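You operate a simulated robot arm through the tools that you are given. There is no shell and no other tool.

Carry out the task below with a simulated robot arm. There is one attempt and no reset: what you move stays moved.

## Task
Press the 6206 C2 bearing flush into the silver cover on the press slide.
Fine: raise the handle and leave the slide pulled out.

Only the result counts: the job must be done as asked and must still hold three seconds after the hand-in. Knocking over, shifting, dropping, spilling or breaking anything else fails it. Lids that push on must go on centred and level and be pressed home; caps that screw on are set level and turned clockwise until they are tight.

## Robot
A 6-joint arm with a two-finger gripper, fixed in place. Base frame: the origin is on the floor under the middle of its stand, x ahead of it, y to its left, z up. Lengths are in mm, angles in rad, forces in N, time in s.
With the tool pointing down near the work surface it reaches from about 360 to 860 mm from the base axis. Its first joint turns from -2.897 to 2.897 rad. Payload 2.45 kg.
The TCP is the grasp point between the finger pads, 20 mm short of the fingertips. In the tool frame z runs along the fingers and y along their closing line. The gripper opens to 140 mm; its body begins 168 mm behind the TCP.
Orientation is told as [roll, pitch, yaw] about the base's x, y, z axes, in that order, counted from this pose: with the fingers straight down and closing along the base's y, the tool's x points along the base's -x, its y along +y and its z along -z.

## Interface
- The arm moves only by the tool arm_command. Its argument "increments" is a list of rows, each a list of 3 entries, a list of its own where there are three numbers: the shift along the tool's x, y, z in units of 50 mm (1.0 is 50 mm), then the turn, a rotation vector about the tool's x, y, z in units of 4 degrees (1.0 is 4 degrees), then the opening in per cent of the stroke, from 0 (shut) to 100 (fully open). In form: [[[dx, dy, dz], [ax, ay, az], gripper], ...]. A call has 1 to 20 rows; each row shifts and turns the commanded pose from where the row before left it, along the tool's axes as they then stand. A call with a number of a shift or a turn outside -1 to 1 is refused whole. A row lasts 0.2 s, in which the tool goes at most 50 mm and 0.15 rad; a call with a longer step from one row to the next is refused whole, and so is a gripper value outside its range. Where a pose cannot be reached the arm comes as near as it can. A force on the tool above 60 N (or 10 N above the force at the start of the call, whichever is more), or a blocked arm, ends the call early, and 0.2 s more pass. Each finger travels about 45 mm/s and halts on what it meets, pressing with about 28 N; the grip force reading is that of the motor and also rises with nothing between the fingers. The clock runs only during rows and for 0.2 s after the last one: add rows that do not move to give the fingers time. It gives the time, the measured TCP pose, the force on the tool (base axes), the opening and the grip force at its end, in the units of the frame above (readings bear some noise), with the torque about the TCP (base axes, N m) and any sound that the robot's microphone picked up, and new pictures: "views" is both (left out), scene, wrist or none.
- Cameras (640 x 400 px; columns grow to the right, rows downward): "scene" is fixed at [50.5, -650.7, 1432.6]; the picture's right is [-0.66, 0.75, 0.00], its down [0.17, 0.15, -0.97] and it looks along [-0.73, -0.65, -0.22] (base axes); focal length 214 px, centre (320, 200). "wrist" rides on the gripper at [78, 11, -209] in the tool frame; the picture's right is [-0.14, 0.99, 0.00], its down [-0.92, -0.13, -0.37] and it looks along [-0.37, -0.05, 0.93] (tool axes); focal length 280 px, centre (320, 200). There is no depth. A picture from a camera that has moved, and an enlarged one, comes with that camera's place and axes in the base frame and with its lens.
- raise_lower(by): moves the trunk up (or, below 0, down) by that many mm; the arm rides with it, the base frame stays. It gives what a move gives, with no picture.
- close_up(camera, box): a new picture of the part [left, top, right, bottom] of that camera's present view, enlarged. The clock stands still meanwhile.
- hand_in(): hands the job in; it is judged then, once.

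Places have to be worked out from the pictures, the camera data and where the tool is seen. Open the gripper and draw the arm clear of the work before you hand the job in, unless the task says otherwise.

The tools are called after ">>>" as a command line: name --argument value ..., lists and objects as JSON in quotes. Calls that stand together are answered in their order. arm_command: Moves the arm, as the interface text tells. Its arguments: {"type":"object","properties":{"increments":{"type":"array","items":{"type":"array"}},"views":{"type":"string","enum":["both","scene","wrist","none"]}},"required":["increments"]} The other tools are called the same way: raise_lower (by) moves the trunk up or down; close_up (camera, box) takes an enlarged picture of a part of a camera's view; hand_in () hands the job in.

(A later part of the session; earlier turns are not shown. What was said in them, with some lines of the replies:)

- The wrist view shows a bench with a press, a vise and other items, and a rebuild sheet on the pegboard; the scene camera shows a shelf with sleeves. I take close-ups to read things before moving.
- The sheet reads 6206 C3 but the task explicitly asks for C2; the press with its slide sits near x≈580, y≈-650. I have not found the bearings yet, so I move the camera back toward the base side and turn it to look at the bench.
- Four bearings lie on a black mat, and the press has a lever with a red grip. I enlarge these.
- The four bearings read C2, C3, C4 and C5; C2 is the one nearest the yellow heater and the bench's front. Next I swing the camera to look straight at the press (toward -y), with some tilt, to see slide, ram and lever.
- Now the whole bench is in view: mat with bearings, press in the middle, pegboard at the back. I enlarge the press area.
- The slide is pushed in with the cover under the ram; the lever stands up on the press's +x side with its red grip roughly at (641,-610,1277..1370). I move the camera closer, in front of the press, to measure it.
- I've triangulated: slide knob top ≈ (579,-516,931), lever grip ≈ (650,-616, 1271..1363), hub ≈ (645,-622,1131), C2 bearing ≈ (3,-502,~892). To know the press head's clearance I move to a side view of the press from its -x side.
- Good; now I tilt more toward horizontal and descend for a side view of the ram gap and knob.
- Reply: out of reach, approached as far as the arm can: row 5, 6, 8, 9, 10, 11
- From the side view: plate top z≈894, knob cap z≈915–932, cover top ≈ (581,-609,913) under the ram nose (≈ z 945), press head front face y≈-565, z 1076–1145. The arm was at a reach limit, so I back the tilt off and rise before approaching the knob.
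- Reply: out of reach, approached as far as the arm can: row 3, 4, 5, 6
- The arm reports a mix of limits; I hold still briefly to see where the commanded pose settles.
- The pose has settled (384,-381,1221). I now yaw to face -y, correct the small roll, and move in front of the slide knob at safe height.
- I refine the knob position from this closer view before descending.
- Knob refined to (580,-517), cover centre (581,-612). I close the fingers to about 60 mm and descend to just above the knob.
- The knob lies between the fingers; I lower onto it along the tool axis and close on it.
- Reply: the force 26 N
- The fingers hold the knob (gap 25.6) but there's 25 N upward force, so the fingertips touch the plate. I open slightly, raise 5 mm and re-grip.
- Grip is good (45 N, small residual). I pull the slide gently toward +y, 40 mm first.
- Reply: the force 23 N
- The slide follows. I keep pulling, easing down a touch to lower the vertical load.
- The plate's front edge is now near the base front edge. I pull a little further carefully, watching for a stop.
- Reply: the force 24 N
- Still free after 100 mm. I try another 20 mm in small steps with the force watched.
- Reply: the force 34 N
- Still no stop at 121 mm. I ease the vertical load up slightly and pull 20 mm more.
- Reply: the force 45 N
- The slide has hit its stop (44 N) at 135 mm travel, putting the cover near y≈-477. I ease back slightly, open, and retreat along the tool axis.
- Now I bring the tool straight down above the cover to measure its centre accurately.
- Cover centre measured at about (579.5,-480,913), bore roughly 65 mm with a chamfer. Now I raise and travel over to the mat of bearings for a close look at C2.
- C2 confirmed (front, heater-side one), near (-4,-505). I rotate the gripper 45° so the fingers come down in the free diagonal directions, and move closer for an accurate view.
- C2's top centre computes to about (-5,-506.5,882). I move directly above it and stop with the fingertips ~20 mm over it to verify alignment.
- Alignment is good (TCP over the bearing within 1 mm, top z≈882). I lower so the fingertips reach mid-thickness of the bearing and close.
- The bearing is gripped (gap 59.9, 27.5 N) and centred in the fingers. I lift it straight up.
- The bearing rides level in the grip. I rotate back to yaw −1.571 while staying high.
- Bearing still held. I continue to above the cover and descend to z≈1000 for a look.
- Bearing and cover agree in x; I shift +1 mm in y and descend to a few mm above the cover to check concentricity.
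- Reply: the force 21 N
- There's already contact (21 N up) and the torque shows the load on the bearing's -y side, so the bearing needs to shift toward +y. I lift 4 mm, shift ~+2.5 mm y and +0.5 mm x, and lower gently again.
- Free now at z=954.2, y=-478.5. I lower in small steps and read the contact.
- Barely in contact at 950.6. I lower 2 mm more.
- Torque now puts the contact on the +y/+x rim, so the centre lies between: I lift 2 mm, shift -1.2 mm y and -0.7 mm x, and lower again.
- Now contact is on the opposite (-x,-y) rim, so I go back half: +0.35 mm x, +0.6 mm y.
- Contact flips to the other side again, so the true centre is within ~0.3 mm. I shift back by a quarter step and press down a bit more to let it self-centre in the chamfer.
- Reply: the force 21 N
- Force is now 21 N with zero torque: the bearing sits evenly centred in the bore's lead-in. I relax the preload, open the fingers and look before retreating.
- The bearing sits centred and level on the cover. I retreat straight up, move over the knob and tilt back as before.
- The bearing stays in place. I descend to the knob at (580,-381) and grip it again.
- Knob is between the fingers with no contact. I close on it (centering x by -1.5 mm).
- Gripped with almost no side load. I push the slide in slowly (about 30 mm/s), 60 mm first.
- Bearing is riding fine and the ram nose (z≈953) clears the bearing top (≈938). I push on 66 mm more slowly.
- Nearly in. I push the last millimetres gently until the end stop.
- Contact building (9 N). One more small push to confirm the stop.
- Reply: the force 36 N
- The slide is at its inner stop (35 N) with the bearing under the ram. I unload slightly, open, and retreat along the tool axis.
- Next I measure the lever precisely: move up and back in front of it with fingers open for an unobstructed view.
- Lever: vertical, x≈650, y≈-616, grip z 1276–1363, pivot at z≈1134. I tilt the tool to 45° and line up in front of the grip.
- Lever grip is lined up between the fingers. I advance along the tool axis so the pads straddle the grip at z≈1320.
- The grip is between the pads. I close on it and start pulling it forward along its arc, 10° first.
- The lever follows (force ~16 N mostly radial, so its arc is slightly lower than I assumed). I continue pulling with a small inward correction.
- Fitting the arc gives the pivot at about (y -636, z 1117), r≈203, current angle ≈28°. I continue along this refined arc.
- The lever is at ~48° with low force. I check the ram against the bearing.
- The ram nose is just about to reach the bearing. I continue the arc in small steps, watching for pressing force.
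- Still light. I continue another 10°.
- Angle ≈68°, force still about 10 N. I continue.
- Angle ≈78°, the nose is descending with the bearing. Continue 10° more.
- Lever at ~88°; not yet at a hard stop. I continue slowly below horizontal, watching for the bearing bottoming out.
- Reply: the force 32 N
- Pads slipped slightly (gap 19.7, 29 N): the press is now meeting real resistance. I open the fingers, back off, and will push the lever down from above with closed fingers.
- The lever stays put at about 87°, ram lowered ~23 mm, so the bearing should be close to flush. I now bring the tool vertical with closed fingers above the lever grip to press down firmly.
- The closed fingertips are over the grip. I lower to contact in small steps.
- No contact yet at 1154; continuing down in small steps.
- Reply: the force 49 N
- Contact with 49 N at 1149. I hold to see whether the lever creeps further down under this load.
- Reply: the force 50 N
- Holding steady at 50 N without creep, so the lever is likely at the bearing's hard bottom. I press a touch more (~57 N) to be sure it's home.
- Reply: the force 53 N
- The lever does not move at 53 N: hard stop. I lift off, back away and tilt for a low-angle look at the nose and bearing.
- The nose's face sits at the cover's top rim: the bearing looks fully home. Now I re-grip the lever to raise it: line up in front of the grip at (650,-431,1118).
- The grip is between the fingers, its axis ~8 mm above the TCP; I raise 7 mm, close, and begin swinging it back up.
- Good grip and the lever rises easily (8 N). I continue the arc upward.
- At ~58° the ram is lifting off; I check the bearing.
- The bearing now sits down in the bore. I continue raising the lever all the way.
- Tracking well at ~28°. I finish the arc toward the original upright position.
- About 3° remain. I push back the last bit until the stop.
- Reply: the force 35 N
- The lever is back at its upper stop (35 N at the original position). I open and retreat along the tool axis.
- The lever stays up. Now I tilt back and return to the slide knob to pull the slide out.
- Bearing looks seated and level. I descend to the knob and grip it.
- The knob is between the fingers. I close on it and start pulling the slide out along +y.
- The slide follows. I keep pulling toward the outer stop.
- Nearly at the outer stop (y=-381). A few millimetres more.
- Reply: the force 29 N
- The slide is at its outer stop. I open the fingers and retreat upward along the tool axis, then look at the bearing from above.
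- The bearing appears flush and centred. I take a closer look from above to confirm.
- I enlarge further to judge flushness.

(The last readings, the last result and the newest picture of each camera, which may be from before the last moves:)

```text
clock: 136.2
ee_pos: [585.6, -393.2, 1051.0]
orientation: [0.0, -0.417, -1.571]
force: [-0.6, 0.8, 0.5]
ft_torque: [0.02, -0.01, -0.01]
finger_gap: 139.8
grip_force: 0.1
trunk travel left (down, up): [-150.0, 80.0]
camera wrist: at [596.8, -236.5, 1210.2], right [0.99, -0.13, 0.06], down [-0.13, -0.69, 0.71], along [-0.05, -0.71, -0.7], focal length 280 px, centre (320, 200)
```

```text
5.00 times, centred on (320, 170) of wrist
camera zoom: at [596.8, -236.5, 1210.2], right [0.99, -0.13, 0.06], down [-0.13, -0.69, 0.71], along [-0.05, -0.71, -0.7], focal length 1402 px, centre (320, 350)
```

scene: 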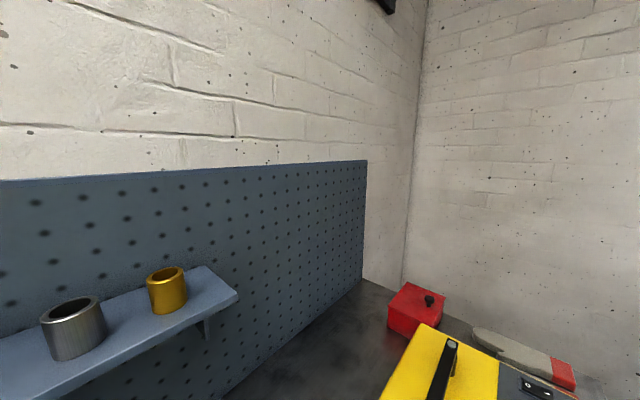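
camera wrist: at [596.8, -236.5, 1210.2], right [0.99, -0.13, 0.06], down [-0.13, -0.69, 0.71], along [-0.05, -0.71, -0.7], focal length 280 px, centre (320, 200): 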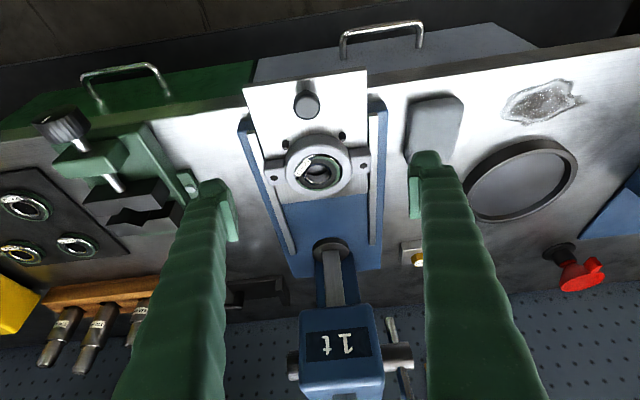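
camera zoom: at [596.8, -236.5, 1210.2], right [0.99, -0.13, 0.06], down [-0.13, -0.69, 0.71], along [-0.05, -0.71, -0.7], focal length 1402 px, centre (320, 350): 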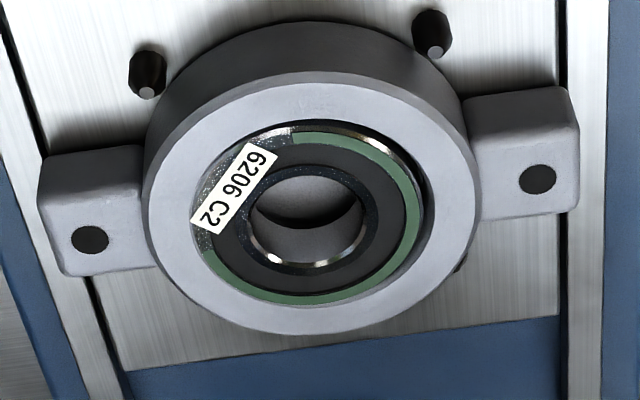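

To judge protrusion to the millimetre, I zoom hard on the near and far edges of the bearing in this view.

>>> close_up --camera "wrist" --box '[300, 140, 340, 165]'

>>> close_up --camera "wrist" --box '[300, 178, 340, 203]'

>>> close_up --camera "wrist" --box '[284, 155, 324, 180]'

```text
16.00 times, centred on (320, 152) of wrist
camera zoom: at [596.8, -236.5, 1210.2], right [0.99, -0.13, 0.06], down [-0.13, -0.69, 0.71], along [-0.05, -0.71, -0.7], focal length 4486 px, centre (320, 960)
```

zoom: 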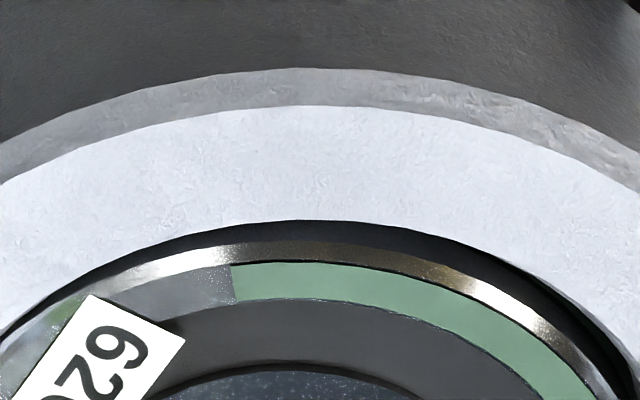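

```text
16.00 times, centred on (320, 190) of wrist
camera zoom: at [596.8, -236.5, 1210.2], right [0.99, -0.13, 0.06], down [-0.13, -0.69, 0.71], along [-0.05, -0.71, -0.7], focal length 4486 px, centre (320, 352)
```

zoom: 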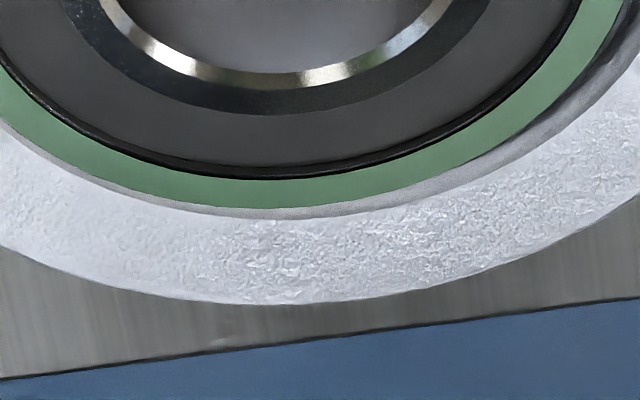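

```text
16.00 times, centred on (304, 168) of wrist
camera zoom: at [596.8, -236.5, 1210.2], right [0.99, -0.13, 0.06], down [-0.13, -0.69, 0.71], along [-0.05, -0.71, -0.7], focal length 4486 px, centre (576, 720)
```

zoom: 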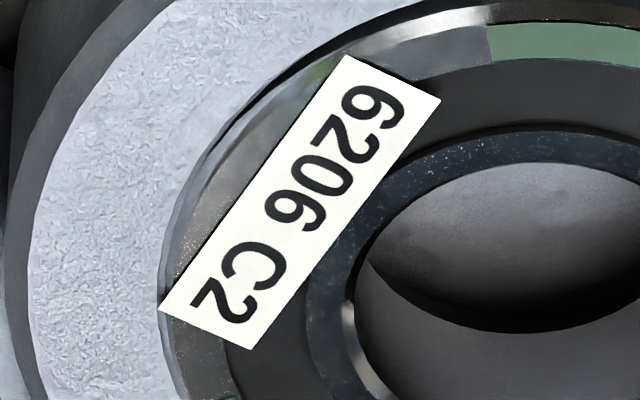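

The zoom suggests the bearing top may be within ±1.5 mm of the rim, so I want a low-angle view to measure it directly. I tilt further and lower in front of the slide, with the fingers wide open.

>>> arm_command --increments '[[[0, 0, 0], [0, -1, 0], 100], [[0, 0, 0], [0, -1, 0], 100], [[0, 0, 0], [0, -1, 0], 100], [[0, 0, 0], [0, -1, 0], 100], [[0, 0, 0], [0, -1, 0], 100], [[0, 0, 0], [0, -1, 0], 100], [[0, 0, 0], [0, -1, 0], 100], [[0.704, -0.11, 0.13], [0, 0, 0], 100], [[0.704, -0.11, 0.13], [0, 0, 0], 100], [[0.5, -0.11, 0.13], [0, 0, 0], 100], [[0, 0, 0], [0, 0, 0], 100]]' --views "wrist"

>>> close_up --camera "wrist" --box '[270, 140, 370, 200]'

```text
clock: 138.6
ee_pos: [566.8, -349.4, 963.7]
orientation: [0.001, -0.909, -1.573]
force: [0.2, 0.1, 0.7]
ft_torque: [0.0, 0.0, -0.02]
finger_gap: 140.3
grip_force: 0.1
trunk travel left (down, up): [-150.0, 80.0]
camera wrist: at [580.2, -136.8, 1030.2], right [0.99, -0.09, 0.11], down [-0.13, -0.28, 0.95], along [-0.05, -0.96, -0.28], focal length 280 px, centre (320, 200)
```

wrist: 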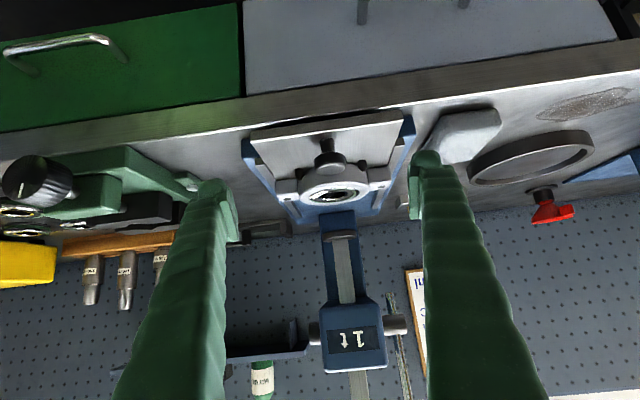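

```text
6.40 times, centred on (320, 170) of wrist
camera zoom: at [580.2, -136.8, 1030.2], right [0.99, -0.09, 0.11], down [-0.13, -0.28, 0.95], along [-0.05, -0.96, -0.28], focal length 1794 px, centre (320, 392)
```

zoom: 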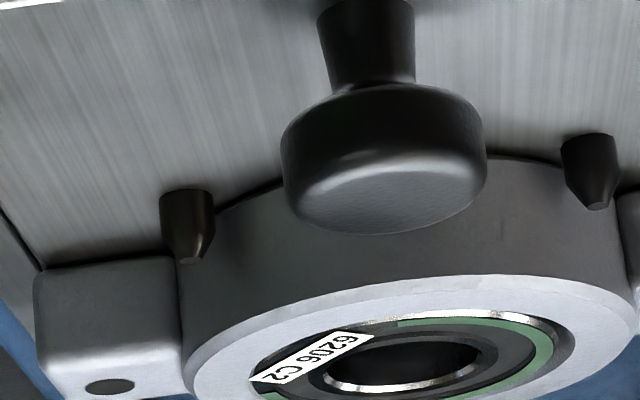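

Now a strong zoom on the bearing rim from this low angle.

>>> close_up --camera "wrist" --box '[296, 178, 376, 214]'

>>> close_up --camera "wrist" --box '[325, 182, 365, 206]'

>>> close_up --camera "wrist" --box '[315, 195, 345, 213]'

```text
8.00 times, centred on (336, 196) of wrist
camera zoom: at [580.2, -136.8, 1030.2], right [0.99, -0.09, 0.11], down [-0.13, -0.28, 0.95], along [-0.05, -0.96, -0.28], focal length 2243 px, centre (192, 232)
```

zoom: 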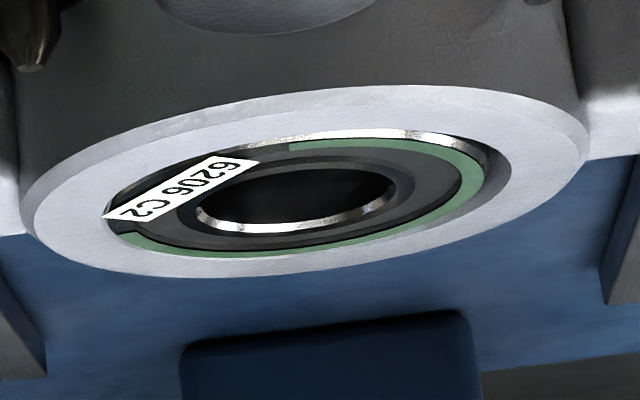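

```text
16.00 times, centred on (345, 194) of wrist
camera zoom: at [580.2, -136.8, 1030.2], right [0.99, -0.09, 0.11], down [-0.13, -0.28, 0.95], along [-0.05, -0.96, -0.28], focal length 4486 px, centre (-80, 296)
```

zoom: 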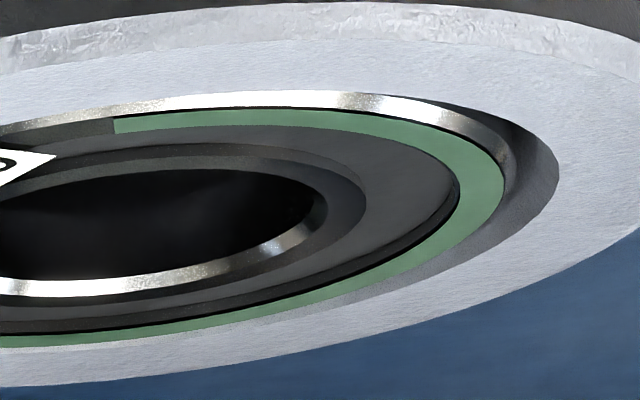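

```text
16.00 times, centred on (330, 204) of wrist
camera zoom: at [580.2, -136.8, 1030.2], right [0.99, -0.09, 0.11], down [-0.13, -0.28, 0.95], along [-0.05, -0.96, -0.28], focal length 4486 px, centre (160, 136)
```

zoom: 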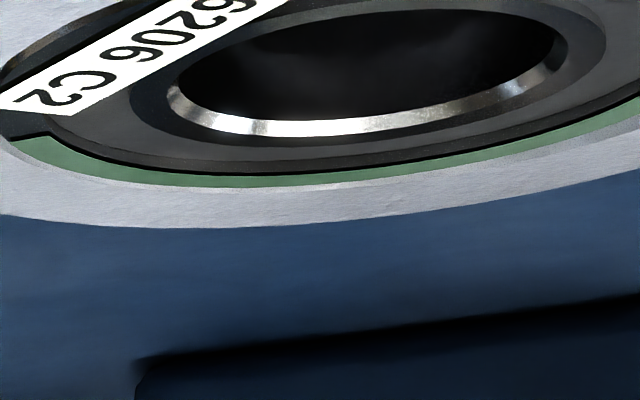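

From this low angle the bearing's top is flush with the cover rim (only the chamfer line shows, well under a millimetre difference) and level. I retreat the arm clear of the work and take a last overview.

>>> arm_command --increments '[[[0, 0, -0.6], [0, 0, 0], 100], [[0, 0, -0.9], [0, 0, 0], 100], [[0, 0, -0.9], [0, 0, 0], 100], [[-0.7, 0, -0.5], [0, 0.5, 0], 100], [[-0.7, 0, -0.5], [0, 1, 0], 100], [[-0.7, 0, -0.5], [0, 1, 0], 100], [[-0.7, 0, -0.5], [0, 1, 0], 100], [[0, 0, -0.5], [0, 1, 0], 100], [[0, 0, -0.5], [0, 1, 0], 100], [[0, 0, 0], [0, 0, 0], 100]]' --views "both"

```text
clock: 140.8
ee_pos: [568.2, -246.1, 1249.7]
orientation: [-0.001, -0.524, -1.57]
force: [-0.4, 0.2, 1.2]
ft_torque: [0.01, 0.01, 0.0]
finger_gap: 139.8
grip_force: 0.0
trunk travel left (down, up): [-150.0, 80.0]
camera wrist: at [579.4, -74.6, 1391.2], right [0.99, -0.12, 0.07], down [-0.13, -0.61, 0.78], along [-0.05, -0.78, -0.62], focal length 280 px, centre (320, 200)
```

scene: 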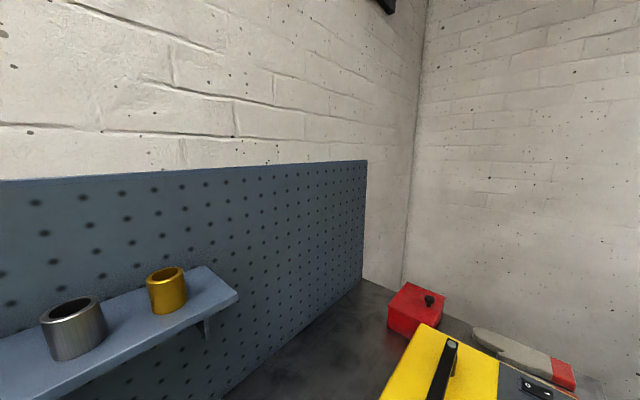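
wrist: 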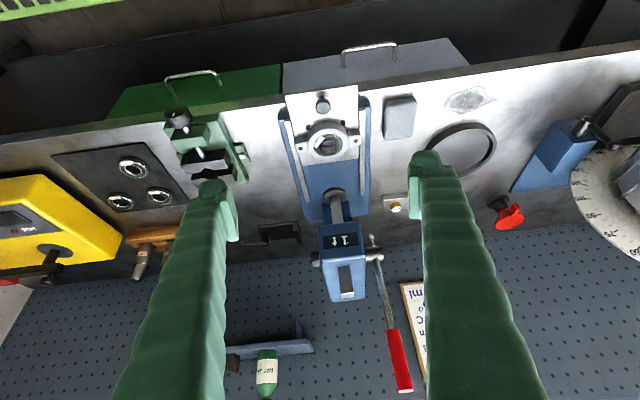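

The lever is raised, the slide is pulled out with the C2 bearing in the silver cover, the other three bearings are where they were, and the gripper is open and clear. I hand the job in.

>>> hand_in

```text
The job is handed in.
```

The 6206 C2 bearing is pressed into the silver cover. The handle is raised to its upper stop and the slide is pulled out to its outer stop.

- **Fit:** At the end of the press the lever held at a hard stop and did not move at about 53 N. Close-up views from low and high angles show the bearing level. I read it as flush with the cover rim to within about half a millimetre. That is a reading from the pictures, not a measurement.
- **Bearing choice:** The rebuild sheet on the pegboard lists a 6206 C3. I used the C2 because you named it. If the sheet is the one to follow, the wrong bearing is now in the cover.
- **Everything else:** The other three bearings are still on the mat and I saw nothing else moved. The gripper was open and clear of the work when I handed the job in.
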